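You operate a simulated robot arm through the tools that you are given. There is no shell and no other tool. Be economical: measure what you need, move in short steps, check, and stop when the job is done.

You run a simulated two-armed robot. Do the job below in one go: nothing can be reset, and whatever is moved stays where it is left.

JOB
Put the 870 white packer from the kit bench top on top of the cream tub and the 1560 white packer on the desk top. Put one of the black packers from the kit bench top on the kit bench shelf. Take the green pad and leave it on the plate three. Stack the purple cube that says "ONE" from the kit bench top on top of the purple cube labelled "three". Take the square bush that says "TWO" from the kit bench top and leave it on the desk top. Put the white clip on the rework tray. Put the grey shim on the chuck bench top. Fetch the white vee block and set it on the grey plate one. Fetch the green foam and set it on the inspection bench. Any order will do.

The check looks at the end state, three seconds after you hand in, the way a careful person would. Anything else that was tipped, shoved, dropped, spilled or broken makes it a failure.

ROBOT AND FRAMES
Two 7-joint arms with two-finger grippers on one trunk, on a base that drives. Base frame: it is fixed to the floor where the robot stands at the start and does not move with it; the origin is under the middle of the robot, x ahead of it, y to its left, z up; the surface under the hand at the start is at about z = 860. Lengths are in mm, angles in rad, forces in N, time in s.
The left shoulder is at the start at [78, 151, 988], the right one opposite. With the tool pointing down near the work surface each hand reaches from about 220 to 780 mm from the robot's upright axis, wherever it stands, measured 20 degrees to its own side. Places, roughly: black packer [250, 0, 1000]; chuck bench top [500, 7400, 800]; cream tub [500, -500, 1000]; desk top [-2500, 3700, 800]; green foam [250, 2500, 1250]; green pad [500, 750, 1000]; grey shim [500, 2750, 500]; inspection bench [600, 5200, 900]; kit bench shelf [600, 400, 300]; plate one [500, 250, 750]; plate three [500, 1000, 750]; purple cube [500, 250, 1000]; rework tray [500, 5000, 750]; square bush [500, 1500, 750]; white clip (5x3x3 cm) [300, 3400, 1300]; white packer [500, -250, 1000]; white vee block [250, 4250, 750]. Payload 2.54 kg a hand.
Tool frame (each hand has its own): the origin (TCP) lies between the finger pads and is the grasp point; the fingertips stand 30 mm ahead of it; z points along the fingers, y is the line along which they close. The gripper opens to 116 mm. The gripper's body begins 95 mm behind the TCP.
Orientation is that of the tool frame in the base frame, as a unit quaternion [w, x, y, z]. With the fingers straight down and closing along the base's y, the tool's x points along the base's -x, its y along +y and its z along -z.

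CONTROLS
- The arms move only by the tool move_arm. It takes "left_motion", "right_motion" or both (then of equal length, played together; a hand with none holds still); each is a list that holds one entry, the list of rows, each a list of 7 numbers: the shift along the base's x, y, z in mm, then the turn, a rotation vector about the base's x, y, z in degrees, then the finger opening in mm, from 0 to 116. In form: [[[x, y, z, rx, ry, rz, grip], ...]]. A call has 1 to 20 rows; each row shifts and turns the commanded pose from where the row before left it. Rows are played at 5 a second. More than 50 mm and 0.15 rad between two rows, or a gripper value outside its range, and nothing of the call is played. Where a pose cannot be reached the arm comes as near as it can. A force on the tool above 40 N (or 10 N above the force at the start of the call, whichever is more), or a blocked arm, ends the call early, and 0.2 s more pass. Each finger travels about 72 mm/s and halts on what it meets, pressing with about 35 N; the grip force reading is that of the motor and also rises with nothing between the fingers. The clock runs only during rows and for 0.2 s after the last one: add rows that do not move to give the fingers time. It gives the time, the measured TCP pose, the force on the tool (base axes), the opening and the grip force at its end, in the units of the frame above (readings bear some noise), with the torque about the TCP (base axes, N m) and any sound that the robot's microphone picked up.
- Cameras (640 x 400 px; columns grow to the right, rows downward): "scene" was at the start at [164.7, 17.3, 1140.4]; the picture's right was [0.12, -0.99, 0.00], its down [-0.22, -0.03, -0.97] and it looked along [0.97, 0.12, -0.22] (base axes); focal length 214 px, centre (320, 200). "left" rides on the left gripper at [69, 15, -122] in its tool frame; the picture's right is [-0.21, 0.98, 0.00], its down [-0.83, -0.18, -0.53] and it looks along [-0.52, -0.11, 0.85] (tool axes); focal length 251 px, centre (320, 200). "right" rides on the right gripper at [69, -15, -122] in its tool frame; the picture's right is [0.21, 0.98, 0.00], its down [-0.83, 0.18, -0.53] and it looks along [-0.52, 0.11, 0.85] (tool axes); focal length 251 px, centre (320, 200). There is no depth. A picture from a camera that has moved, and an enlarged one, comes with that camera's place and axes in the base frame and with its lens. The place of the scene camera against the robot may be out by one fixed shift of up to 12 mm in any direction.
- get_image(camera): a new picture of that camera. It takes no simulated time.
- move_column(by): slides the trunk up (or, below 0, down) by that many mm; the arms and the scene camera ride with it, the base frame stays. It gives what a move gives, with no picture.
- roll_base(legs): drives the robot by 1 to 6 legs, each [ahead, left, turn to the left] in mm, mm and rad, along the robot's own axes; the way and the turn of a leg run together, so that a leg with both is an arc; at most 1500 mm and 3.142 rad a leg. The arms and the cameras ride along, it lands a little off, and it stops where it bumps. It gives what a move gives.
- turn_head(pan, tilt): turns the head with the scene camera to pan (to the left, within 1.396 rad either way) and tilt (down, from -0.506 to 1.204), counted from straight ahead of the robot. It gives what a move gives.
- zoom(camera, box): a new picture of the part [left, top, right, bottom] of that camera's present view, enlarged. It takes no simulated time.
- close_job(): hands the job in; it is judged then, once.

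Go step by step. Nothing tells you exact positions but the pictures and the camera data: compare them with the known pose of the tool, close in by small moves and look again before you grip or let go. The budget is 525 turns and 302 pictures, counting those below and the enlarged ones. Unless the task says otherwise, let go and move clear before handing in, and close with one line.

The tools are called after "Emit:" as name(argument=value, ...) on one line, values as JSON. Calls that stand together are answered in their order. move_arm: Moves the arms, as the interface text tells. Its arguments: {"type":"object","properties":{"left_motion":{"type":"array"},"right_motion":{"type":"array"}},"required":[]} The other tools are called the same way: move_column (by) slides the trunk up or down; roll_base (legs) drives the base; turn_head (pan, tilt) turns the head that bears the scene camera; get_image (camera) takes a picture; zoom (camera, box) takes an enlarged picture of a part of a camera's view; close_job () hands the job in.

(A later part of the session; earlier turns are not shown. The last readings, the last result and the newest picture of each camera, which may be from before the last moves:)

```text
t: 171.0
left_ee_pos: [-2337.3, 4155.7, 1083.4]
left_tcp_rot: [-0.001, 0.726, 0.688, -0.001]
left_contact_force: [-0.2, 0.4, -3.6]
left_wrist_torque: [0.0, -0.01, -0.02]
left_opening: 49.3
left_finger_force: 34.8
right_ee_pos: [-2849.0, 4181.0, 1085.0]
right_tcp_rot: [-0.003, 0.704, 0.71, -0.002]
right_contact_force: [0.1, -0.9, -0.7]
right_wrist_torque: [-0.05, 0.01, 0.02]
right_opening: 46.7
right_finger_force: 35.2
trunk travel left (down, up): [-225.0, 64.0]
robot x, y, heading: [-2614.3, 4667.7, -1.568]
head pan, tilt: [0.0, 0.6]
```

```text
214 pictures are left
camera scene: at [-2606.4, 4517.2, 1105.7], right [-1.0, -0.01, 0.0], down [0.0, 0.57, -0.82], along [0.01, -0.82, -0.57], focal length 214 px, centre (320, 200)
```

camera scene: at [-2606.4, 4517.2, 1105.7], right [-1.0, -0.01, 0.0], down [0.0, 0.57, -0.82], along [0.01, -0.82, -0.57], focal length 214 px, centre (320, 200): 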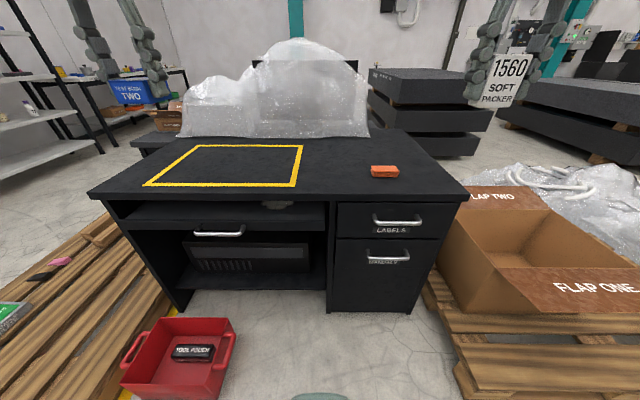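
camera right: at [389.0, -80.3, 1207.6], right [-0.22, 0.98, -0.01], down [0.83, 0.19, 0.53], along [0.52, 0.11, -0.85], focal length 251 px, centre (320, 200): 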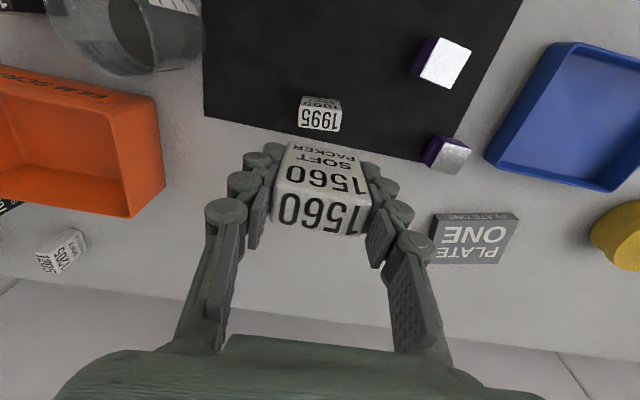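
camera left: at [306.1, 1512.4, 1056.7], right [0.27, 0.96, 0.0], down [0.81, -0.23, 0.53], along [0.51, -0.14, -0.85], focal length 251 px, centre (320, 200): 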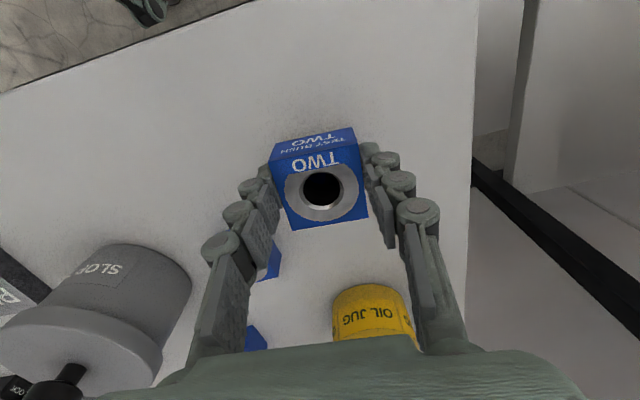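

Desk front edge y≈3920, top z≈708; orange item near (-2870,3740). I'll place 1560 at (-2750,3810) and the bush at (-2630,3810). Driving in and lowering the trunk.

Emit:
roll_base(legs=[[300, -70, 0]])

Emit:
move_column(by=-150)

Emit:
turn_head(pan=-0.2, tilt=0.7)

Emit:
get_image(camera="scene")

Emit:
get_image(camera="right")

```text
t: 173.1
left_ee_pos: [-2406.3, 3853.5, 1082.8]
left_tcp_rot: [0.0, 0.726, 0.688, 0.0]
left_contact_force: [0.1, 0.7, -3.7]
left_wrist_torque: [0.03, -0.05, 0.01]
left_opening: 49.4
left_finger_force: 35.5
right_ee_pos: [-2917.9, 3881.0, 1082.7]
right_tcp_rot: [-0.002, 0.704, 0.71, -0.001]
right_contact_force: [-0.2, 0.1, -1.0]
right_wrist_torque: [0.03, 0.03, -0.01]
right_opening: 46.7
right_finger_force: 35.1
trunk travel left (down, up): [-225.0, 64.0]
robot x, y, heading: [-2680.8, 4367.9, -1.564]
head pan, tilt: [0.0, 0.6]
```

```text
t: 174.8
left_ee_pos: [-2406.2, 3853.8, 932.8]
left_tcp_rot: [0.0, 0.726, 0.687, 0.0]
left_contact_force: [-0.9, 0.4, -3.7]
left_wrist_torque: [0.02, 0.03, 0.04]
left_opening: 49.3
left_finger_force: 34.8
right_ee_pos: [-2916.9, 3881.4, 934.5]
right_tcp_rot: [-0.002, 0.705, 0.709, -0.001]
right_contact_force: [-0.1, 0.4, -1.2]
right_wrist_torque: [0.01, -0.02, -0.02]
right_opening: 47.0
right_finger_force: 35.2
trunk travel left (down, up): [-75.0, 214.0]
robot x, y, heading: [-2679.3, 4367.8, -1.565]
head pan, tilt: [0.0, 0.6]
```

```text
t: 175.5
left_ee_pos: [-2405.7, 3854.0, 933.2]
left_tcp_rot: [0.0, 0.726, 0.687, -0.001]
left_contact_force: [0.3, 0.6, -3.8]
left_wrist_torque: [0.08, -0.01, 0.04]
left_opening: 49.3
left_finger_force: 35.1
right_ee_pos: [-2917.0, 3878.9, 933.3]
right_tcp_rot: [-0.002, 0.705, 0.71, -0.002]
right_contact_force: [-0.2, 0.4, 0.1]
right_wrist_torque: [0.01, -0.04, 0.0]
right_opening: 46.6
right_finger_force: 35.6
trunk travel left (down, up): [-75.0, 214.0]
robot x, y, heading: [-2682.9, 4365.8, -1.567]
head pan, tilt: [-0.201, 0.7]
```

```text
213 pictures are left
camera scene: at [-2691.8, 4220.8, 947.1], right [-0.98, 0.19, 0.0], down [0.12, 0.63, -0.76], along [-0.15, -0.75, -0.64], focal length 214 px, centre (320, 200)
```

scene: 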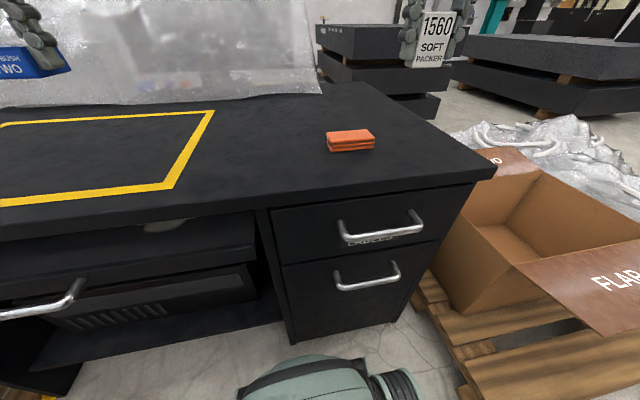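

```text
212 pictures are left
camera right: at [-2932.5, 3949.3, 1056.8], right [0.98, 0.22, -0.01], down [0.19, -0.83, 0.53], along [0.11, -0.52, -0.85], focal length 251 px, centre (320, 200)
```

right: 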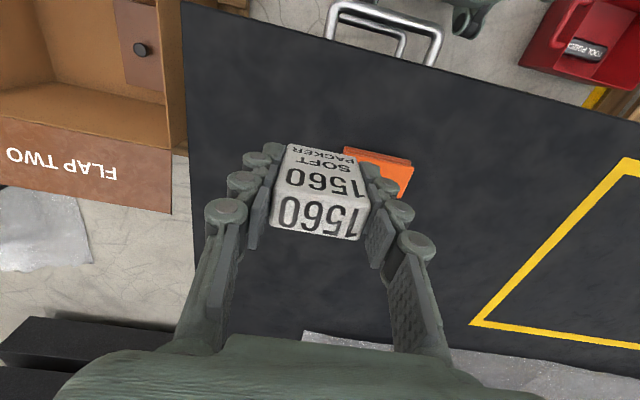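

Triangulating gives desk top z≈740, front edge y≈3977, orange item at (-2829,3806). Placing 1560 at (-2720,3830): moving above it first.

Emit:
move_arm(right_motion=[[[40, -10, 0, 0, 0, 0, 36], [40, -10, 0, 0, 0, 0, 36], [40, -10, 0, 0, 0, 0, 36], [40, -10, 0, 0, 0, 0, 36], [37, -10, 0, 0, 0, 0, 36], [0, 0, -40, 0, 0, 0, 36], [0, 0, -40, 0, 0, 0, 36], [0, 0, -25, 0, 0, 0, 36], [0, 0, 0, 0, 0, 0, 36]]])

Emit:
get_image(camera="right")

Emit:
get_image(camera="scene")

```text
t: 177.5
left_ee_pos: [-2405.9, 3854.0, 933.4]
left_tcp_rot: [0.0, 0.726, 0.688, 0.0]
left_contact_force: [0.5, 0.0, -4.6]
left_wrist_torque: [0.06, -0.02, 0.0]
left_opening: 49.3
left_finger_force: 34.9
right_ee_pos: [-2721.0, 3830.8, 830.8]
right_tcp_rot: [-0.002, 0.705, 0.709, -0.001]
right_contact_force: [0.6, -0.9, -0.7]
right_wrist_torque: [-0.01, 0.01, -0.02]
right_opening: 46.7
right_finger_force: 34.7
trunk travel left (down, up): [-75.0, 214.0]
robot x, y, heading: [-2679.7, 4367.5, -1.56]
head pan, tilt: [-0.201, 0.7]
```

```text
211 pictures are left
camera right: at [-2735.9, 3899.2, 954.0], right [0.98, 0.22, -0.01], down [0.19, -0.82, 0.53], along [0.11, -0.52, -0.85], focal length 251 px, centre (320, 200)
```

right: 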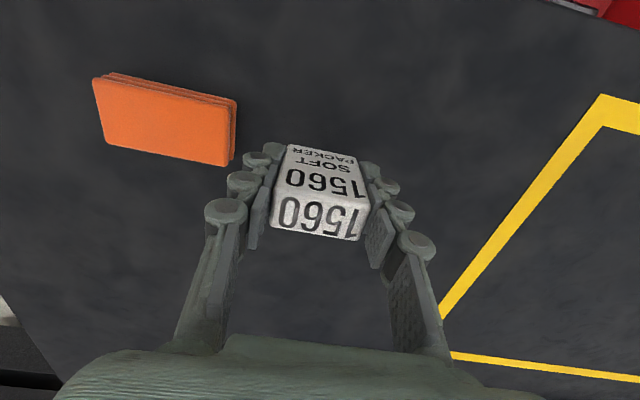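

```text
210 pictures are left
camera scene: at [-2691.8, 4220.8, 947.1], right [-0.98, 0.19, 0.0], down [0.12, 0.63, -0.76], along [-0.15, -0.75, -0.64], focal length 214 px, centre (320, 200)
```

scene: 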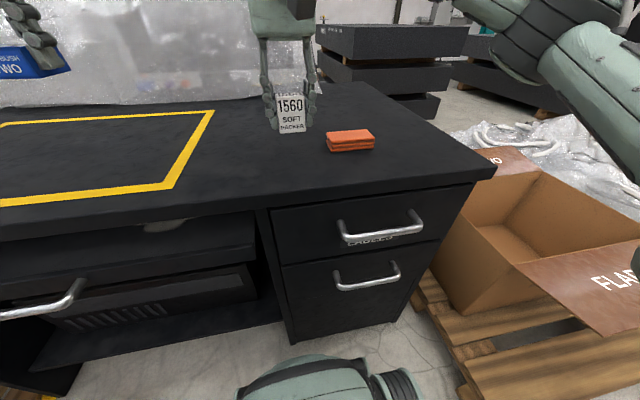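

Shift 10 mm away from the orange item and lower gently.

Emit:
move_arm(right_motion=[[[10, 0, -15, 0, 0, 0, 36], [0, 0, -12, 0, 0, 0, 36], [0, 0, -8, 0, 0, 0, 36], [0, 0, -5, 0, 0, 0, 36], [0, 0, -3, 0, 0, 0, 36], [0, 0, -3, 0, 0, 0, 36]]])

Emit:
zoom(camera="scene", box=[220, 60, 400, 172])

```text
t: 178.9
left_ee_pos: [-2405.7, 3855.5, 934.8]
left_tcp_rot: [0.001, 0.726, 0.688, -0.001]
left_contact_force: [-0.2, 0.2, -4.7]
left_wrist_torque: [0.0, 0.01, -0.01]
left_opening: 49.7
left_finger_force: 35.0
right_ee_pos: [-2711.1, 3830.6, 788.4]
right_tcp_rot: [0.003, 0.706, 0.708, -0.004]
right_contact_force: [-2.6, -6.4, 36.8]
right_wrist_torque: [-0.05, -0.07, -0.02]
right_opening: 46.8
right_finger_force: 34.8
trunk travel left (down, up): [-75.0, 214.0]
robot x, y, heading: [-2685.5, 4364.5, -1.565]
head pan, tilt: [-0.201, 0.7]
```

```text
3.56 times, centred on (310, 116) of scene
camera zoom: at [-2691.9, 4222.5, 948.2], right [-0.98, 0.19, 0.0], down [0.12, 0.63, -0.77], along [-0.15, -0.75, -0.64], focal length 763 px, centre (356, 499)
```

zoom: 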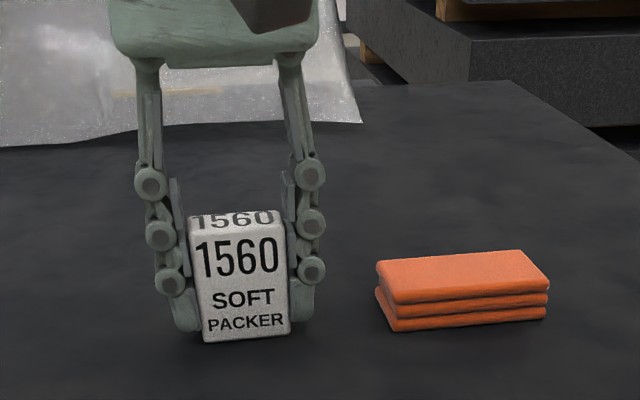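

Contact at desk z≈749. Easing up 2 mm, releasing, rising.

Emit:
move_arm(right_motion=[[[0, 0, 2, 0, 0, 0, 46], [0, 0, 1, 0, 0, 0, 60], [0, 0, 0, 0, 0, 0, 72], [0, 0, 0, 0, 0, 0, 72], [0, 0, 30, 0, 0, 0, 72], [0, 0, 45, 0, 0, 0, 72], [-10, 10, 45, 0, 0, 0, 72], [-40, 20, 20, 0, 0, 0, 72], [-40, 20, 0, 0, 0, 0, 116]]])

Emit:
roll_base(legs=[[0, -75, 0]])

Emit:
get_image(camera="scene")

```text
t: 180.9
left_ee_pos: [-2406.4, 3854.2, 932.5]
left_tcp_rot: [0.001, 0.727, 0.687, 0.001]
left_contact_force: [0.0, -0.6, -4.9]
left_wrist_torque: [0.05, 0.02, -0.04]
left_opening: 49.6
left_finger_force: 35.1
right_ee_pos: [-2801.9, 3881.8, 927.5]
right_tcp_rot: [-0.002, 0.704, 0.71, -0.001]
right_contact_force: [-0.3, 0.3, 0.4]
right_wrist_torque: [0.0, 0.0, 0.02]
right_opening: 115.2
right_finger_force: 0.1
trunk travel left (down, up): [-75.0, 214.0]
robot x, y, heading: [-2677.1, 4365.7, -1.568]
head pan, tilt: [-0.201, 0.7]
```

```text
t: 182.3
left_ee_pos: [-2482.8, 3854.2, 932.3]
left_tcp_rot: [0.0, 0.726, 0.687, 0.0]
left_contact_force: [-0.3, 0.1, -3.5]
left_wrist_torque: [0.02, -0.02, -0.03]
left_opening: 49.4
left_finger_force: 35.0
right_ee_pos: [-2877.9, 3878.5, 927.5]
right_tcp_rot: [-0.002, 0.705, 0.709, -0.001]
right_contact_force: [0.0, -0.3, -0.3]
right_wrist_torque: [0.03, 0.02, -0.02]
right_opening: 116.2
right_finger_force: 0.0
trunk travel left (down, up): [-75.0, 214.0]
robot x, y, heading: [-2755.5, 4364.8, -1.565]
head pan, tilt: [-0.201, 0.7]
```

```text
208 pictures are left
camera scene: at [-2767.9, 4220.4, 947.1], right [-0.98, 0.19, 0.0], down [0.12, 0.63, -0.76], along [-0.15, -0.75, -0.64], focal length 214 px, centre (320, 200)
```

scene: 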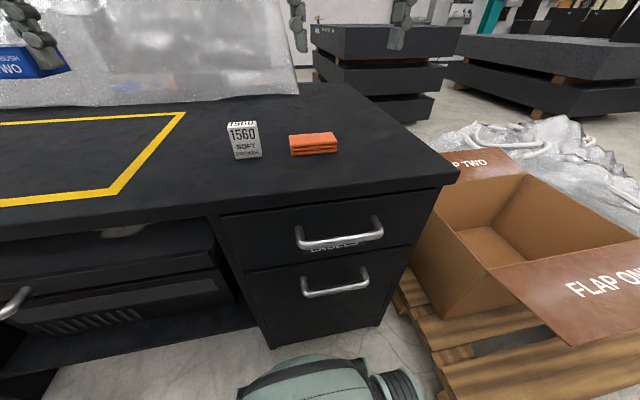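

1560 stands fine. Moving the bush over (-2595,3860) and lowering.

Emit:
move_arm(left_motion=[[[-37, 2, 0, 0, 0, 0, 38], [-37, 2, 0, 0, 0, 0, 38], [-38, 2, 0, 0, 0, 0, 38], [0, 0, -40, 0, 0, 0, 38], [0, 0, -40, 0, 0, 0, 38], [0, 0, -40, 0, 0, 0, 38], [0, 0, 0, 0, 0, 0, 38]]])

Emit:
get_image(camera="left")

```text
t: 183.9
left_ee_pos: [-2595.5, 3858.4, 811.7]
left_tcp_rot: [-0.001, 0.725, 0.688, 0.0]
left_contact_force: [-0.3, -1.4, -3.9]
left_wrist_torque: [0.05, 0.03, 0.0]
left_opening: 49.4
left_finger_force: 34.9
right_ee_pos: [-2877.2, 3879.0, 927.7]
right_tcp_rot: [-0.002, 0.705, 0.709, -0.001]
right_contact_force: [-0.2, 0.4, -0.8]
right_wrist_torque: [-0.01, -0.02, -0.03]
right_opening: 116.1
right_finger_force: 0.0
trunk travel left (down, up): [-75.0, 214.0]
robot x, y, heading: [-2754.8, 4364.4, -1.56]
head pan, tilt: [-0.201, 0.7]
```

```text
207 pictures are left
camera left: at [-2577.6, 3927.9, 934.8], right [0.96, -0.27, 0.0], down [-0.23, -0.81, 0.53], along [-0.14, -0.51, -0.85], focal length 251 px, centre (320, 200)
```

left: 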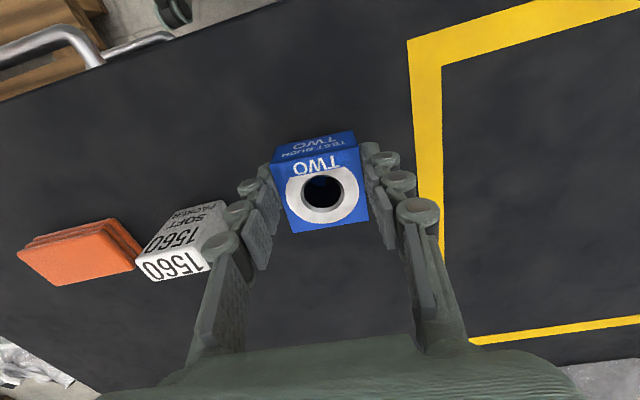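

Clear spot. Lowering to contact.

Emit:
move_arm(left_motion=[[[0, 0, -12, 0, 0, 0, 38], [0, 0, -8, 0, 0, 0, 38], [0, 0, -4, 0, 0, 0, 38], [0, 0, -2, 0, 0, 0, 38], [0, 0, -2, 0, 0, 0, 38]]])

```text
t: 185.1
left_ee_pos: [-2594.2, 3860.0, 787.1]
left_tcp_rot: [0.001, 0.726, 0.688, -0.002]
left_contact_force: [3.0, -1.7, 6.0]
left_wrist_torque: [0.17, 0.13, -0.02]
left_opening: 49.6
left_finger_force: 35.0
right_ee_pos: [-2878.4, 3880.3, 928.3]
right_tcp_rot: [-0.002, 0.705, 0.71, -0.003]
right_contact_force: [0.2, 0.4, 0.3]
right_wrist_torque: [0.02, -0.03, 0.01]
right_opening: 115.9
right_finger_force: 0.1
trunk travel left (down, up): [-75.0, 214.0]
robot x, y, heading: [-2755.4, 4365.4, -1.565]
head pan, tilt: [-0.201, 0.7]
```

Touching. Releasing, rising and checking.

Emit:
move_arm(left_motion=[[[0, 0, 0, 0, 0, 0, 55], [0, 0, 0, 0, 0, 0, 72], [0, 0, 0, 0, 0, 0, 72], [0, 0, 30, 0, 0, 0, 72], [0, 0, 45, 0, 0, 0, 72], [0, 0, 45, 0, 0, 0, 116], [0, 0, 25, 0, 0, 0, 116]]])

Emit:
get_image(camera="left")

```text
t: 186.7
left_ee_pos: [-2594.7, 3860.2, 929.5]
left_tcp_rot: [0.0, 0.726, 0.688, 0.001]
left_contact_force: [-0.3, -0.1, 0.4]
left_wrist_torque: [0.0, 0.0, 0.02]
left_opening: 115.8
left_finger_force: 0.2
right_ee_pos: [-2878.0, 3880.2, 927.0]
right_tcp_rot: [-0.002, 0.704, 0.71, -0.001]
right_contact_force: [-0.1, 0.7, 0.3]
right_wrist_torque: [-0.01, -0.01, 0.03]
right_opening: 116.0
right_finger_force: 0.0
trunk travel left (down, up): [-75.0, 214.0]
robot x, y, heading: [-2757.0, 4364.9, -1.567]
head pan, tilt: [-0.201, 0.7]
```

```text
206 pictures are left
camera left: at [-2577.7, 3928.9, 1051.8], right [0.96, -0.27, 0.0], down [-0.23, -0.81, 0.53], along [-0.14, -0.51, -0.85], focal length 251 px, centre (320, 200)
```

left: 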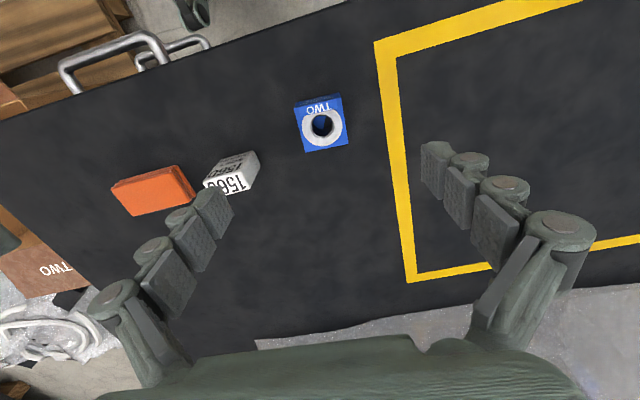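

Both desk items done. Raising the trunk and driving back across to face the racks on the +x side.

Emit:
move_column(by=150)

Emit:
roll_base(legs=[[-350, 0, 0], [0, 0, 1.565], [1500, 0, 0], [600, 0, 0]])

Emit:
turn_head(pan=-0.3, tilt=0.1)

Emit:
get_image(camera="scene")

```text
t: 188.5
left_ee_pos: [-2595.3, 3859.2, 1078.5]
left_tcp_rot: [0.0, 0.725, 0.688, 0.001]
left_contact_force: [0.0, 0.2, -0.5]
left_wrist_torque: [0.04, 0.02, 0.03]
left_opening: 115.9
left_finger_force: 0.1
right_ee_pos: [-2878.5, 3878.1, 1076.1]
right_tcp_rot: [-0.002, 0.704, 0.71, -0.001]
right_contact_force: [-0.4, 0.4, -0.1]
right_wrist_torque: [0.02, 0.01, -0.02]
right_opening: 116.2
right_finger_force: 0.0
trunk travel left (down, up): [-225.0, 64.0]
robot x, y, heading: [-2754.2, 4365.0, -1.565]
head pan, tilt: [-0.201, 0.7]
```

```text
t: 204.6
left_ee_pos: [-172.3, 4838.1, 1079.4]
left_tcp_rot: [0.001, 0.04, 0.999, 0.001]
left_contact_force: [-0.2, 0.5, -0.5]
left_wrist_torque: [0.02, -0.04, -0.02]
left_opening: 116.1
left_finger_force: 0.1
right_ee_pos: [-199.3, 4555.9, 1076.4]
right_tcp_rot: [0.0, 0.009, 1.0, -0.002]
right_contact_force: [0.7, -0.3, 0.0]
right_wrist_torque: [-0.03, 0.0, 0.04]
right_opening: 116.1
right_finger_force: 0.0
trunk travel left (down, up): [-225.0, 64.0]
robot x, y, heading: [-683.9, 4691.7, -0.01]
head pan, tilt: [-0.201, 0.7]
```

```text
t: 205.6
left_ee_pos: [-173.0, 4838.3, 1079.9]
left_tcp_rot: [0.001, 0.039, 0.999, 0.0]
left_contact_force: [0.0, 0.9, 0.9]
left_wrist_torque: [0.02, 0.02, -0.01]
left_opening: 116.0
left_finger_force: 0.1
right_ee_pos: [-198.8, 4556.0, 1077.4]
right_tcp_rot: [0.0, 0.009, 1.0, -0.003]
right_contact_force: [0.6, -0.2, 0.2]
right_wrist_torque: [0.02, 0.02, -0.02]
right_opening: 116.2
right_finger_force: 0.1
trunk travel left (down, up): [-225.0, 64.0]
robot x, y, heading: [-684.4, 4690.7, -0.018]
head pan, tilt: [-0.3, 0.099]
```

```text
205 pictures are left
camera scene: at [-523.1, 4665.1, 1151.9], right [-0.31, -0.95, 0.0], down [-0.1, 0.03, -0.99], along [0.94, -0.31, -0.1], focal length 214 px, centre (320, 200)
```

scene: 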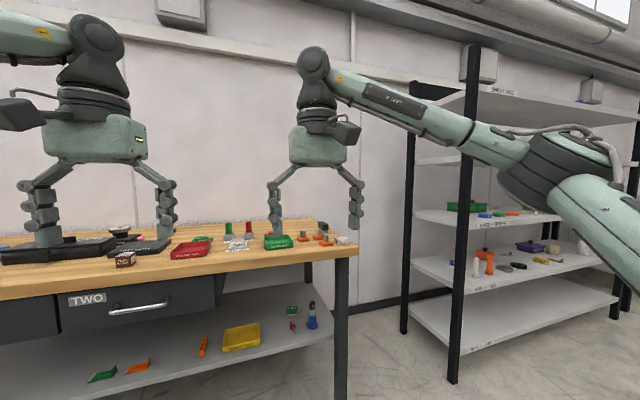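

Wooden bench in front, rack to the right. Driving right to the rack centre for a look.

Emit:
roll_base(legs=[[0, -1250, 0.015]])

Emit:
turn_head(pan=0.0, tilt=0.0)

Emit:
get_image(camera="scene")

Emit:
turn_head(pan=-0.5, tilt=0.25)

Emit:
get_image(camera="scene")

```text
t: 218.0
left_ee_pos: [-181.1, 3580.7, 1079.6]
left_tcp_rot: [0.001, 0.024, 1.0, 0.0]
left_contact_force: [-0.8, 0.5, -0.3]
left_wrist_torque: [-0.02, 0.02, 0.02]
left_opening: 115.8
left_finger_force: 0.0
right_ee_pos: [-198.9, 3297.7, 1076.8]
right_tcp_rot: [0.0, -0.006, 1.0, -0.002]
right_contact_force: [0.0, -0.3, 0.2]
right_wrist_torque: [-0.04, -0.02, -0.03]
right_opening: 116.2
right_finger_force: 0.1
trunk travel left (down, up): [-225.0, 64.0]
robot x, y, heading: [-687.9, 3417.0, 0.01]
head pan, tilt: [-0.3, 0.099]
```

```text
t: 218.8
left_ee_pos: [-180.7, 3580.9, 1080.1]
left_tcp_rot: [0.001, 0.024, 1.0, 0.001]
left_contact_force: [-0.8, -0.2, 1.9]
left_wrist_torque: [-0.02, 0.03, 0.03]
left_opening: 116.1
left_finger_force: 0.1
right_ee_pos: [-200.0, 3297.0, 1077.7]
right_tcp_rot: [0.0, -0.006, 1.0, -0.002]
right_contact_force: [0.8, 0.3, 0.6]
right_wrist_torque: [0.04, 0.03, -0.01]
right_opening: 115.8
right_finger_force: 0.0
trunk travel left (down, up): [-225.0, 64.0]
robot x, y, heading: [-687.0, 3420.6, 0.007]
head pan, tilt: [0.0, 0.0]
```

```text
204 pictures are left
camera scene: at [-524.4, 3424.3, 1161.0], right [0.01, -1.0, 0.0], down [0.0, 0.0, -1.0], along [1.0, 0.01, 0.0], focal length 214 px, centre (320, 200)
```

scene: 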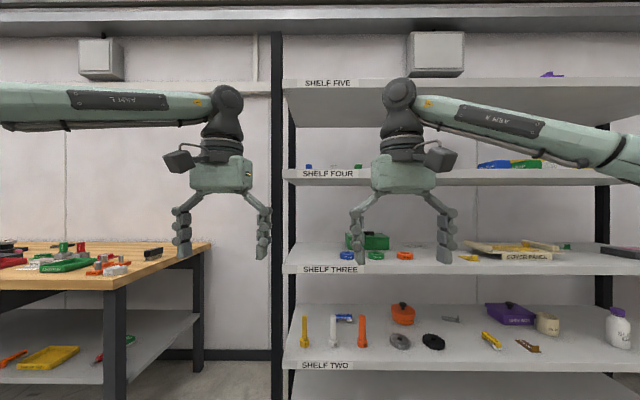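

```text
t: 219.8
left_ee_pos: [-180.7, 3579.9, 1079.1]
left_tcp_rot: [0.001, 0.025, 1.0, 0.0]
left_contact_force: [-0.2, 0.2, 0.6]
left_wrist_torque: [0.02, 0.01, 0.0]
left_opening: 115.9
left_finger_force: 0.1
right_ee_pos: [-198.3, 3297.1, 1077.2]
right_tcp_rot: [0.001, -0.006, 1.0, -0.003]
right_contact_force: [-0.3, 0.4, -1.0]
right_wrist_torque: [0.02, -0.02, 0.02]
right_opening: 116.0
right_finger_force: 0.0
trunk travel left (down, up): [-225.0, 64.0]
robot x, y, heading: [-687.2, 3415.3, 0.013]
head pan, tilt: [-0.499, 0.25]
```

```text
203 pictures are left
camera scene: at [-531.8, 3379.7, 1138.0], right [-0.47, -0.88, 0.0], down [-0.22, 0.12, -0.97], along [0.86, -0.45, -0.25], focal length 214 px, centre (320, 200)
```

scene: 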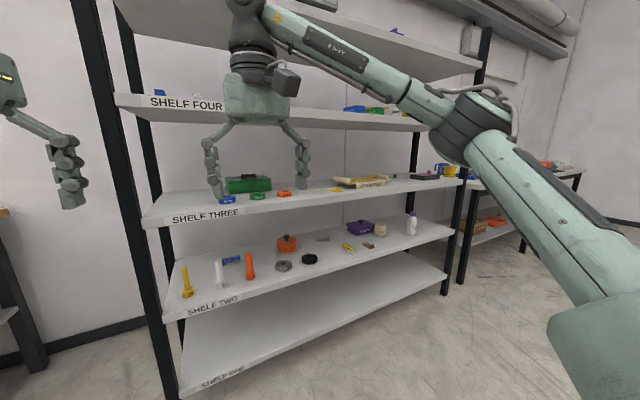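

Rack shelves TWO–FIVE seen. Raising the trunk fully and viewing shelf FOUR for the clip and foam.

Emit:
move_column(by=64)

Emit:
move_arm(left_motion=[[[-20, 30, -40, 0, 0, 0, 116], [-20, 30, -40, 0, 0, 0, 116], [-20, 30, -40, 0, 0, 0, 116], [-20, 0, -40, 0, 0, 0, 116]]], right_motion=[[[-20, -30, -40, 0, 0, 0, 116], [-20, -30, -40, 0, 0, 0, 116], [-20, -30, -40, 0, 0, 0, 116], [-20, 0, -40, 0, 0, 0, 116]]])

Emit:
turn_head(pan=0.0, tilt=0.0)

Emit:
get_image(camera="scene")

Emit:
zoom(camera="scene", box=[270, 100, 510, 250])

Emit:
zoom(camera="scene", box=[440, 100, 640, 225])

```text
t: 220.8
left_ee_pos: [-181.5, 3581.0, 1143.3]
left_tcp_rot: [0.0, 0.024, 1.0, 0.0]
left_contact_force: [0.7, 0.3, 0.1]
left_wrist_torque: [-0.02, 0.01, -0.04]
left_opening: 115.9
left_finger_force: 0.0
right_ee_pos: [-199.4, 3296.6, 1140.6]
right_tcp_rot: [0.0, -0.006, 1.0, -0.002]
right_contact_force: [-0.7, -0.5, -0.8]
right_wrist_torque: [0.0, 0.01, 0.0]
right_opening: 115.9
right_finger_force: 0.0
trunk travel left (down, up): [-289.0, 0.0]
robot x, y, heading: [-683.6, 3417.7, 0.016]
head pan, tilt: [-0.499, 0.25]
```

```text
refused: row 1 steps farther than a row can; nothing moved
```

```text
t: 221.7
left_ee_pos: [-181.5, 3581.9, 1142.9]
left_tcp_rot: [0.001, 0.025, 1.0, 0.0]
left_contact_force: [0.0, -0.2, -0.1]
left_wrist_torque: [-0.03, 0.01, -0.04]
left_opening: 116.0
left_finger_force: 0.0
right_ee_pos: [-199.4, 3298.0, 1141.6]
right_tcp_rot: [0.0, -0.006, 1.0, -0.003]
right_contact_force: [-0.3, -0.3, -0.1]
right_wrist_torque: [-0.02, -0.01, 0.02]
right_opening: 116.3
right_finger_force: 0.2
trunk travel left (down, up): [-289.0, 0.0]
robot x, y, heading: [-683.4, 3414.6, 0.014]
head pan, tilt: [0.0, 0.0]
```

```text
202 pictures are left
camera scene: at [-524.4, 3424.3, 1225.0], right [0.01, -1.0, 0.0], down [0.0, 0.0, -1.0], along [1.0, 0.01, 0.0], focal length 214 px, centre (320, 200)
```

scene: 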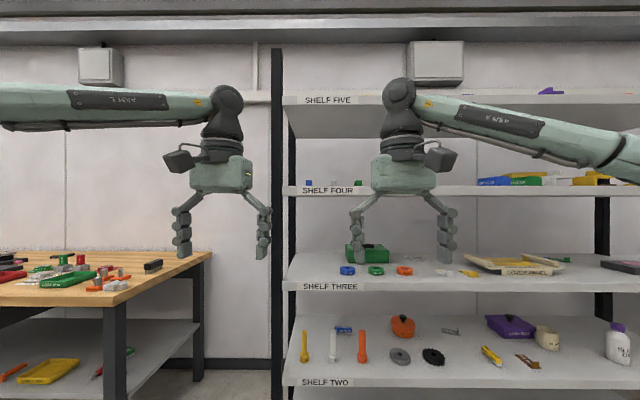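

```text
2.67 times, centred on (390, 175) of scene
camera zoom: at [-524.4, 3424.3, 1225.0], right [0.01, -1.0, 0.0], down [0.0, 0.0, -1.0], along [1.0, 0.01, 0.0], focal length 572 px, centre (133, 267)
```

zoom: 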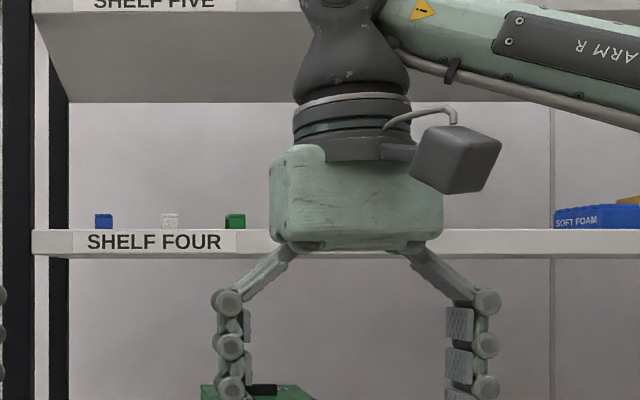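

```text
3.20 times, centred on (540, 162) of scene
camera zoom: at [-524.4, 3424.3, 1225.0], right [0.01, -1.0, 0.0], down [0.0, 0.0, -1.0], along [1.0, 0.01, 0.0], focal length 686 px, centre (-384, 320)
```

zoom: 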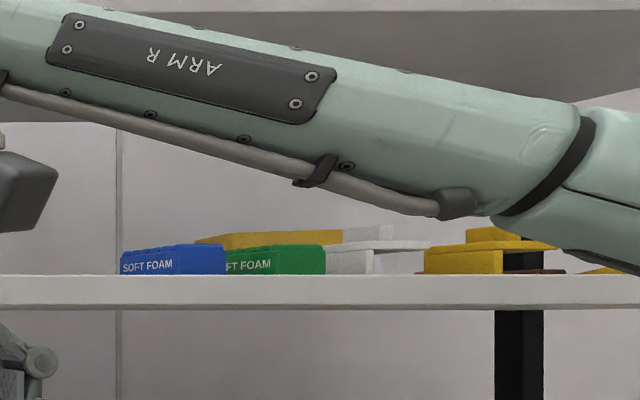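

The white clip sits between a blue and a green one on shelf FOUR; green foam further right. I'll tilt the right hand 45° forward and raise it, then approach.

Emit:
move_arm(right_motion=[[[0, 0, 35, 0, -6.5, 0, 100], [0, 0, 35, 0, -6.5, 0, 100], [0, 0, 35, 0, -6.5, 0, 100], [0, 0, 35, 0, -6.5, 0, 100], [0, 0, 35, 0, -6.5, 0, 100], [0, 0, 35, 0, -6.5, 0, 100], [0, 0, 20, 0, -6, 0, 100], [0, 0, 0, 0, 0, 0, 100]]], left_motion=[[[-20, 20, -30, 0, 0, 0, 116], [-20, 20, -30, 0, 0, 0, 116], [-20, 20, -30, 0, 0, 0, 116], [0, 0, 0, 0, 0, 0, 116], [0, 0, 0, 0, 0, 0, 116], [0, 0, 0, 0, 0, 0, 116], [0, 0, 0, 0, 0, 0, 116], [0, 0, 0, 0, 0, 0, 116]]])

Emit:
get_image(camera="right")

Emit:
get_image(camera="scene")

```text
t: 223.5
left_ee_pos: [-243.9, 3637.3, 1053.0]
left_tcp_rot: [0.001, 0.025, 1.0, 0.0]
left_contact_force: [0.0, -0.5, -0.1]
left_wrist_torque: [-0.02, 0.01, 0.05]
left_opening: 116.1
left_finger_force: 0.1
right_ee_pos: [-199.6, 3297.1, 1374.2]
right_tcp_rot: [0.384, -0.005, 0.923, -0.005]
right_contact_force: [0.6, 0.0, -0.5]
right_wrist_torque: [-0.01, 0.01, 0.02]
right_opening: 99.6
right_finger_force: 0.1
trunk travel left (down, up): [-289.0, 0.0]
robot x, y, heading: [-686.4, 3414.4, 0.013]
head pan, tilt: [0.0, 0.0]
```

```text
199 pictures are left
camera right: at [-335.1, 3281.7, 1410.7], right [-0.16, 0.97, -0.16], down [0.2, 0.2, 0.96], along [0.97, 0.12, -0.23], focal length 251 px, centre (320, 200)
```

right: 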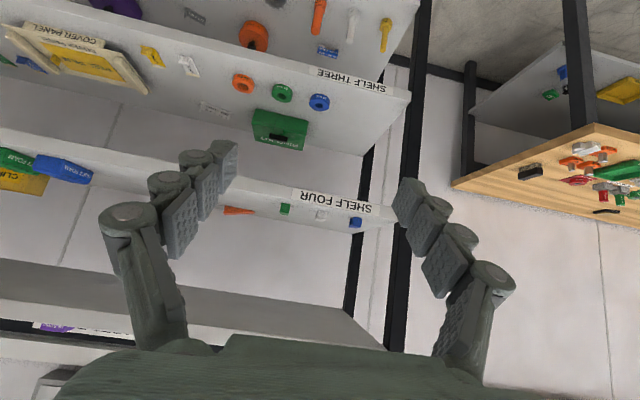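

```text
198 pictures are left
camera scene: at [-524.3, 3424.5, 1225.0], right [0.01, -1.0, 0.0], down [0.0, 0.0, -1.0], along [1.0, 0.01, 0.0], focal length 214 px, centre (320, 200)
```

scene: 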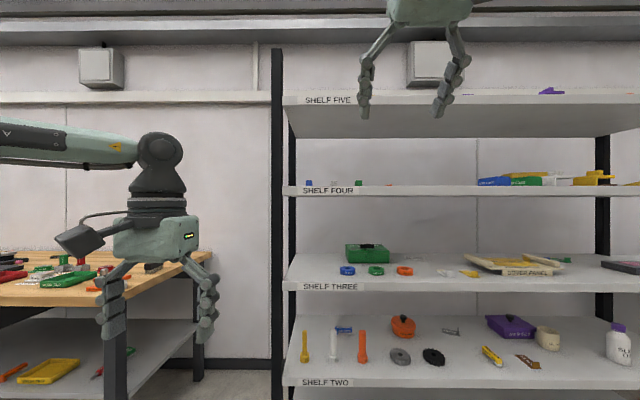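

Zooming on the clips from both cameras to triangulate.

Emit:
zoom(camera="right", box=[210, 170, 410, 295])

Emit:
zoom(camera="scene", box=[280, 160, 400, 235])

```text
3.20 times, centred on (310, 232) of right
camera zoom: at [-335.1, 3281.7, 1410.7], right [-0.16, 0.97, -0.16], down [0.2, 0.2, 0.96], along [0.97, 0.12, -0.23], focal length 805 px, centre (352, 96)
```

zoom: 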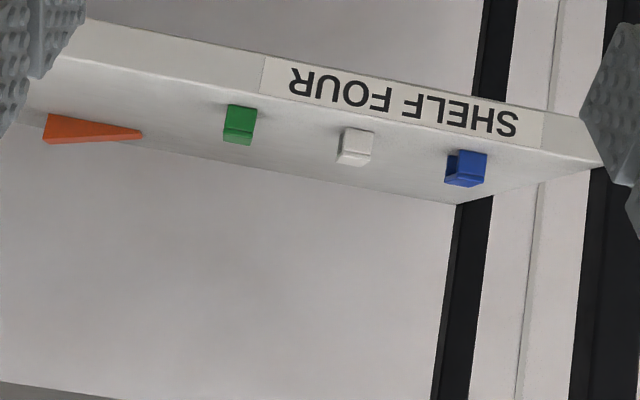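

```text
5.33 times, centred on (340, 198) of scene
camera zoom: at [-524.3, 3424.5, 1225.0], right [0.01, -1.0, 0.0], down [0.0, 0.0, -1.0], along [1.0, 0.01, 0.0], focal length 1144 px, centre (213, 213)
```

zoom: 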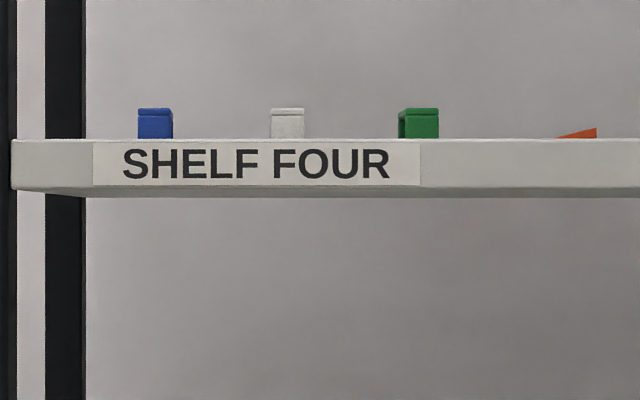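

Clip at about x 344–394, y 3375 on shelf FOUR (top z≈1278, front edge x≈292). Retracting the left hand and driving forward 470 mm.

Emit:
move_arm(left_motion=[[[-40, 0, 0, 0, 0, 0, 116], [-40, 0, 0, 0, 0, 0, 116], [0, 0, 0, 0, 0, 0, 116]]])

Emit:
roll_base(legs=[[450, 0, -0.012]])

Emit:
get_image(camera="right")

Emit:
get_image(camera="scene")

```text
t: 224.3
left_ee_pos: [-322.1, 3638.6, 1052.9]
left_tcp_rot: [0.0, 0.024, 1.0, 0.001]
left_contact_force: [-0.1, -0.9, 0.8]
left_wrist_torque: [0.0, -0.02, 0.03]
left_opening: 116.0
left_finger_force: 0.1
right_ee_pos: [-199.4, 3298.3, 1371.7]
right_tcp_rot: [0.382, -0.004, 0.924, -0.006]
right_contact_force: [0.2, -0.6, 0.2]
right_wrist_torque: [0.02, 0.02, -0.03]
right_opening: 100.1
right_finger_force: 0.1
trunk travel left (down, up): [-289.0, 0.0]
robot x, y, heading: [-683.0, 3416.8, 0.01]
head pan, tilt: [0.0, 0.0]
```

```text
t: 227.1
left_ee_pos: [135.4, 3638.6, 1053.7]
left_tcp_rot: [0.0, 0.028, 1.0, -0.001]
left_contact_force: [0.1, 0.7, -0.1]
left_wrist_torque: [0.0, 0.02, 0.02]
left_opening: 116.2
left_finger_force: 0.1
right_ee_pos: [254.7, 3295.4, 1372.9]
right_tcp_rot: [0.383, 0.0, 0.924, -0.007]
right_contact_force: [-0.1, 0.0, 0.0]
right_wrist_torque: [0.02, -0.03, 0.0]
right_opening: 99.9
right_finger_force: 0.1
trunk travel left (down, up): [-289.0, 0.0]
robot x, y, heading: [-233.7, 3419.3, 0.001]
head pan, tilt: [0.0, 0.0]
```

```text
195 pictures are left
camera right: at [118.6, 3281.8, 1410.4], right [-0.15, 0.98, -0.16], down [0.21, 0.19, 0.96], along [0.97, 0.11, -0.23], focal length 251 px, centre (320, 200)
```

right: 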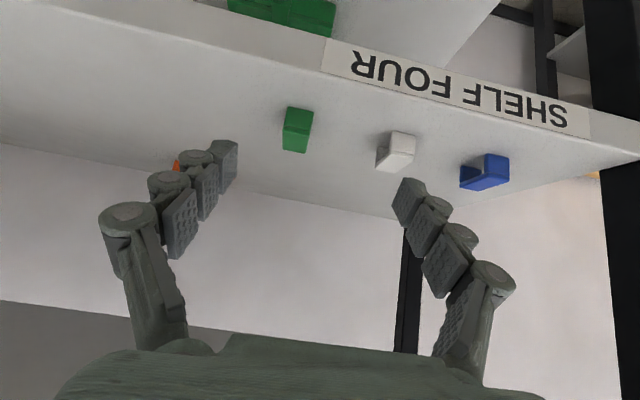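

```text
194 pictures are left
camera scene: at [-69.3, 3426.3, 1224.9], right [0.0, -1.0, 0.0], down [0.0, 0.0, -1.0], along [1.0, 0.0, 0.0], focal length 214 px, centre (320, 200)
```

scene: 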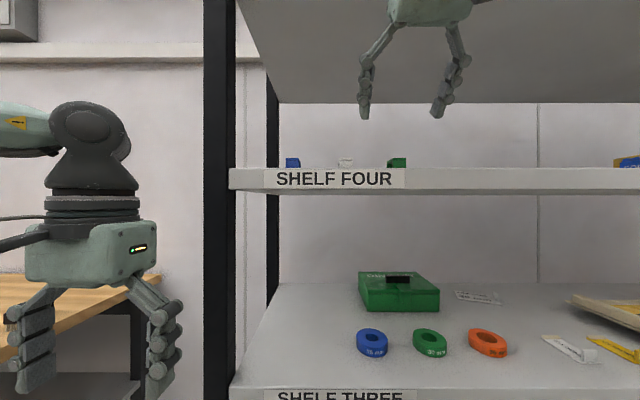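

Emit:
zoom(camera="right", box=[300, 80, 500, 205])

```text
3.20 times, centred on (400, 142) of right
camera zoom: at [118.6, 3281.8, 1410.4], right [-0.15, 0.98, -0.16], down [0.21, 0.19, 0.96], along [0.97, 0.11, -0.23], focal length 805 px, centre (64, 384)
```

zoom: 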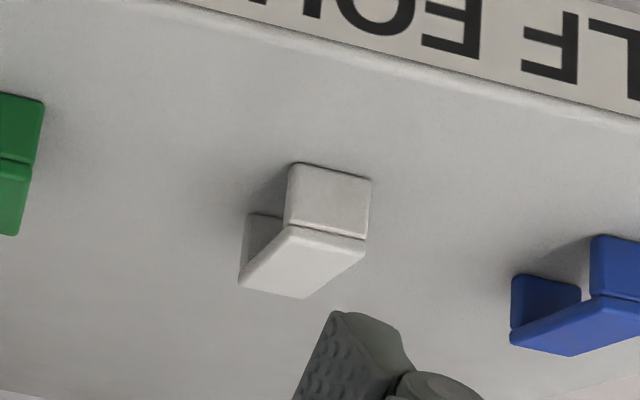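

The clip is ~52 long (x), 26 wide, ~20 high, centred (357,3379), yaw ~5°. Moving the tips above it.

Emit:
move_arm(right_motion=[[[20, 28, -6, 0, 0, 2.5, 70], [20, 28, -6, 0, 0, 2.5, 70], [20, 28, -6, 0, 0, 0, 70], [18, 0, -5, 0, 0, 0, 70], [4, 0, 0, 0, 0, 0, 70], [0, 0, 0, 0, 0, 0, 70]]])

Emit:
get_image(camera="right")

Emit:
zoom(camera="scene", box=[240, 90, 440, 215])

```text
t: 228.5
left_ee_pos: [134.9, 3638.3, 1054.4]
left_tcp_rot: [0.0, 0.029, 1.0, 0.0]
left_contact_force: [-0.3, -0.2, -0.1]
left_wrist_torque: [0.02, -0.03, -0.01]
left_opening: 116.0
left_finger_force: 0.1
right_ee_pos: [337.2, 3379.7, 1349.0]
right_tcp_rot: [0.382, -0.04, 0.923, 0.009]
right_contact_force: [0.4, -0.3, 0.3]
right_wrist_torque: [0.04, -0.02, 0.0]
right_opening: 70.1
right_finger_force: 0.1
trunk travel left (down, up): [-289.0, 0.0]
robot x, y, heading: [-229.5, 3418.9, 0.001]
head pan, tilt: [0.0, 0.0]
```

```text
192 pictures are left
camera right: at [201.9, 3354.4, 1386.6], right [-0.23, 0.96, -0.16], down [0.19, 0.21, 0.96], along [0.95, 0.19, -0.23], focal length 251 px, centre (320, 200)
```

right: 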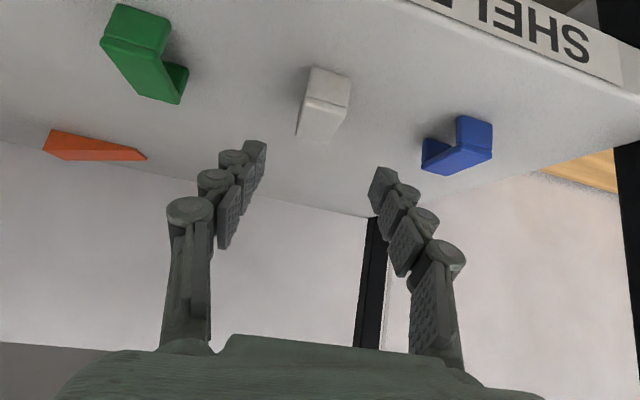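

```text
3.20 times, centred on (340, 152) of scene
camera zoom: at [-69.6, 3426.2, 1225.0], right [0.0, -1.0, 0.0], down [0.0, 0.0, -1.0], along [1.0, 0.0, 0.0], focal length 686 px, centre (256, 352)
```

zoom: 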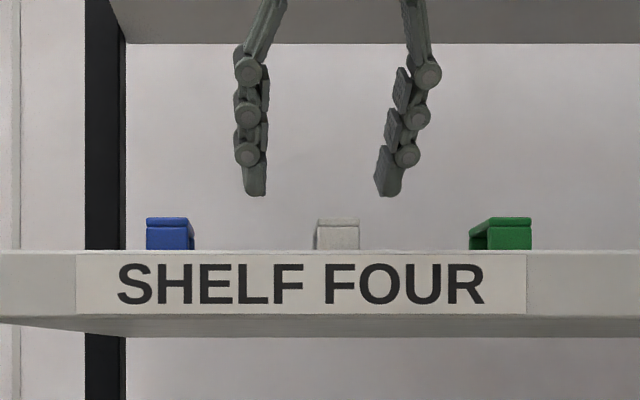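

Fine-tuning (-5,-4.5) and descending to near the shelf.

Emit:
move_arm(right_motion=[[[-5, -4.5, -15, 0, 0, 0, 70], [0, 0, -12, 0, 0, 0, 70], [0, 0, -6, 0, 0, 0, 70], [0, 0, 0, 0, 0, 0, 70]]])

Emit:
zoom(camera="scene", box=[270, 120, 410, 207])

Emit:
get_image(camera="right")

```text
t: 229.5
left_ee_pos: [134.6, 3638.6, 1054.6]
left_tcp_rot: [0.001, 0.029, 1.0, 0.0]
left_contact_force: [-0.1, 0.3, -0.1]
left_wrist_torque: [0.02, -0.01, 0.0]
left_opening: 116.0
left_finger_force: 0.1
right_ee_pos: [330.0, 3376.2, 1316.7]
right_tcp_rot: [0.382, -0.041, 0.923, 0.01]
right_contact_force: [0.5, 0.9, 0.2]
right_wrist_torque: [0.0, -0.03, -0.02]
right_opening: 69.6
right_finger_force: 0.0
trunk travel left (down, up): [-289.0, 0.0]
robot x, y, heading: [-230.1, 3421.0, 0.01]
head pan, tilt: [0.0, 0.0]
```

```text
4.57 times, centred on (340, 164) of scene
camera zoom: at [-69.7, 3426.4, 1225.0], right [0.0, -1.0, 0.0], down [0.0, 0.0, -1.0], along [1.0, 0.0, 0.0], focal length 980 px, centre (229, 367)
```

zoom: 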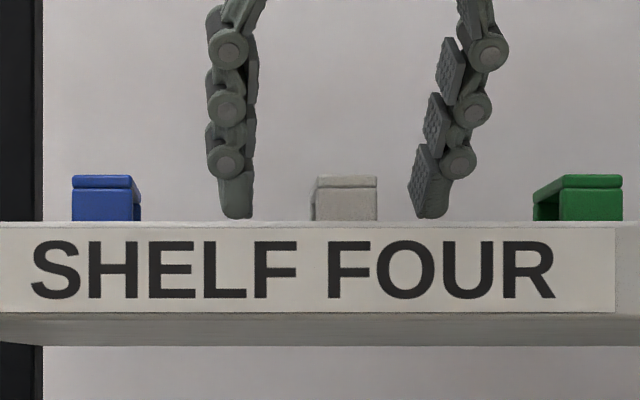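

```text
189 pictures are left
camera right: at [196.3, 3350.5, 1354.2], right [-0.23, 0.96, -0.16], down [0.19, 0.21, 0.96], along [0.95, 0.19, -0.23], focal length 251 px, centre (320, 200)
```

right: 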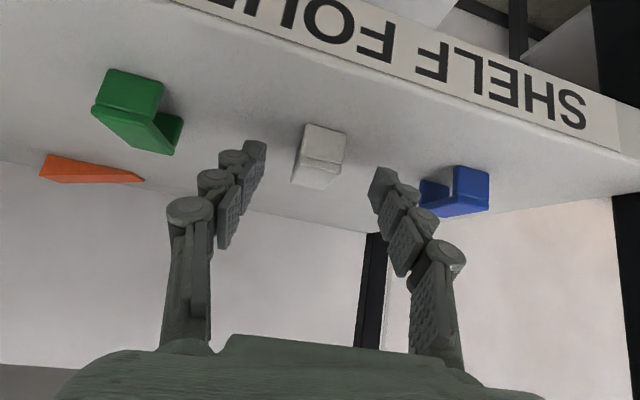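

Tips overlap the clip. Lowering 4 mm more, shifting 2 mm and closing.

Emit:
move_arm(right_motion=[[[0, -2, -4, 0, 0, 0, 70], [0, 0, 0, 0, 0, 0, 50], [0, 0, 0, 0, 0, 0, 30], [0, 0, 0, 0, 0, 0, 16], [0, 0, 0, 0, 0, 0, 16], [0, 0, 0, 0, 0, 0, 16], [0, 0, 0, 0, 0, 0, 16]]])

Emit:
get_image(camera="right")

```text
t: 231.1
left_ee_pos: [133.6, 3637.2, 1053.7]
left_tcp_rot: [0.001, 0.029, 1.0, 0.0]
left_contact_force: [0.7, 0.9, 0.1]
left_wrist_torque: [0.0, -0.01, 0.03]
left_opening: 116.1
left_finger_force: 0.0
right_ee_pos: [328.8, 3373.8, 1312.8]
right_tcp_rot: [0.382, -0.041, 0.923, 0.01]
right_contact_force: [0.3, -0.9, -0.4]
right_wrist_torque: [-0.01, -0.01, 0.0]
right_opening: 23.2
right_finger_force: 35.4
trunk travel left (down, up): [-289.0, 0.0]
robot x, y, heading: [-232.8, 3419.6, 0.002]
head pan, tilt: [0.0, 0.0]
```

```text
188 pictures are left
camera right: at [196.4, 3348.4, 1350.8], right [-0.23, 0.96, -0.16], down [0.19, 0.21, 0.96], along [0.95, 0.19, -0.23], focal length 251 px, centre (320, 200)
```

right: 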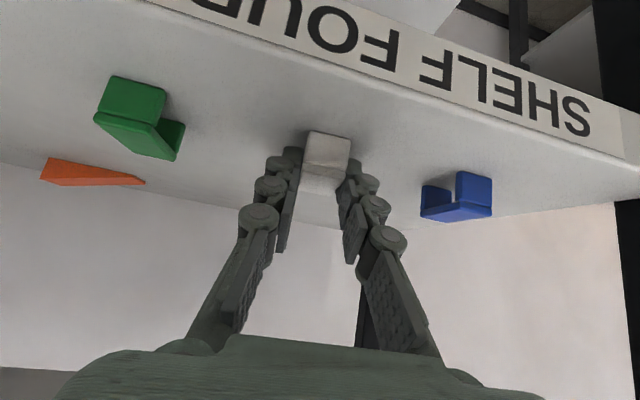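

Gripped at 23 mm with full force. Lifting and pulling back.

Emit:
move_arm(right_motion=[[[0, 0, 10, 0, 0, 0, 16], [0, 0, 25, 0, 0, 0, 16], [-20, 0, 20, 0, 0, 0, 16], [-40, 0, 10, 0, 0, 0, 16], [-40, 0, 0, 0, 0, 0, 16], [-40, 0, 0, 0, 0, 0, 16]]])

Emit:
get_image(camera="right")

Emit:
get_image(camera="scene")

```text
t: 232.5
left_ee_pos: [134.3, 3638.4, 1054.2]
left_tcp_rot: [0.001, 0.028, 1.0, 0.0]
left_contact_force: [0.3, -0.1, -0.1]
left_wrist_torque: [-0.01, -0.04, 0.01]
left_opening: 115.9
left_finger_force: 0.0
right_ee_pos: [187.2, 3373.1, 1375.6]
right_tcp_rot: [0.383, -0.04, 0.923, 0.009]
right_contact_force: [-0.2, 0.8, 0.2]
right_wrist_torque: [0.03, -0.03, 0.01]
right_opening: 23.2
right_finger_force: 35.4
trunk travel left (down, up): [-289.0, 0.0]
robot x, y, heading: [-231.2, 3421.8, -0.002]
head pan, tilt: [0.0, 0.0]
```

```text
187 pictures are left
camera right: at [53.6, 3348.0, 1414.7], right [-0.23, 0.96, -0.16], down [0.19, 0.21, 0.96], along [0.95, 0.19, -0.23], focal length 251 px, centre (320, 200)
```

right: 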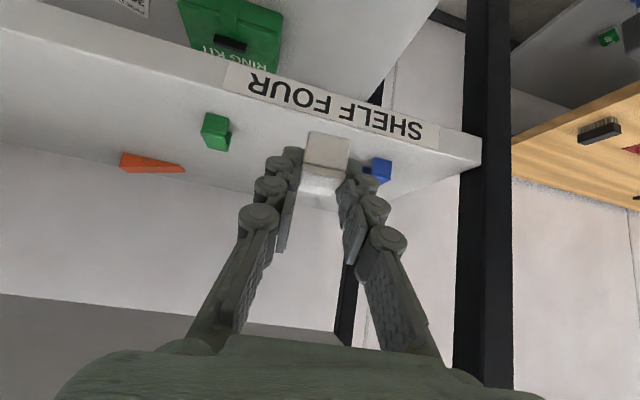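

```text
186 pictures are left
camera scene: at [-70.8, 3426.3, 1225.2], right [0.0, -1.0, 0.0], down [0.0, 0.0, -1.0], along [1.0, 0.0, 0.0], focal length 214 px, centre (320, 200)
```

scene: 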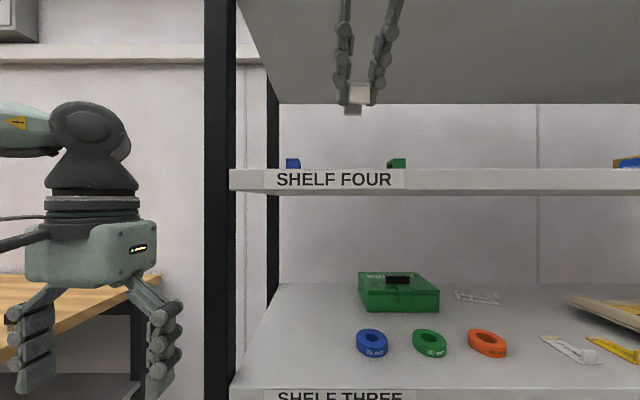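

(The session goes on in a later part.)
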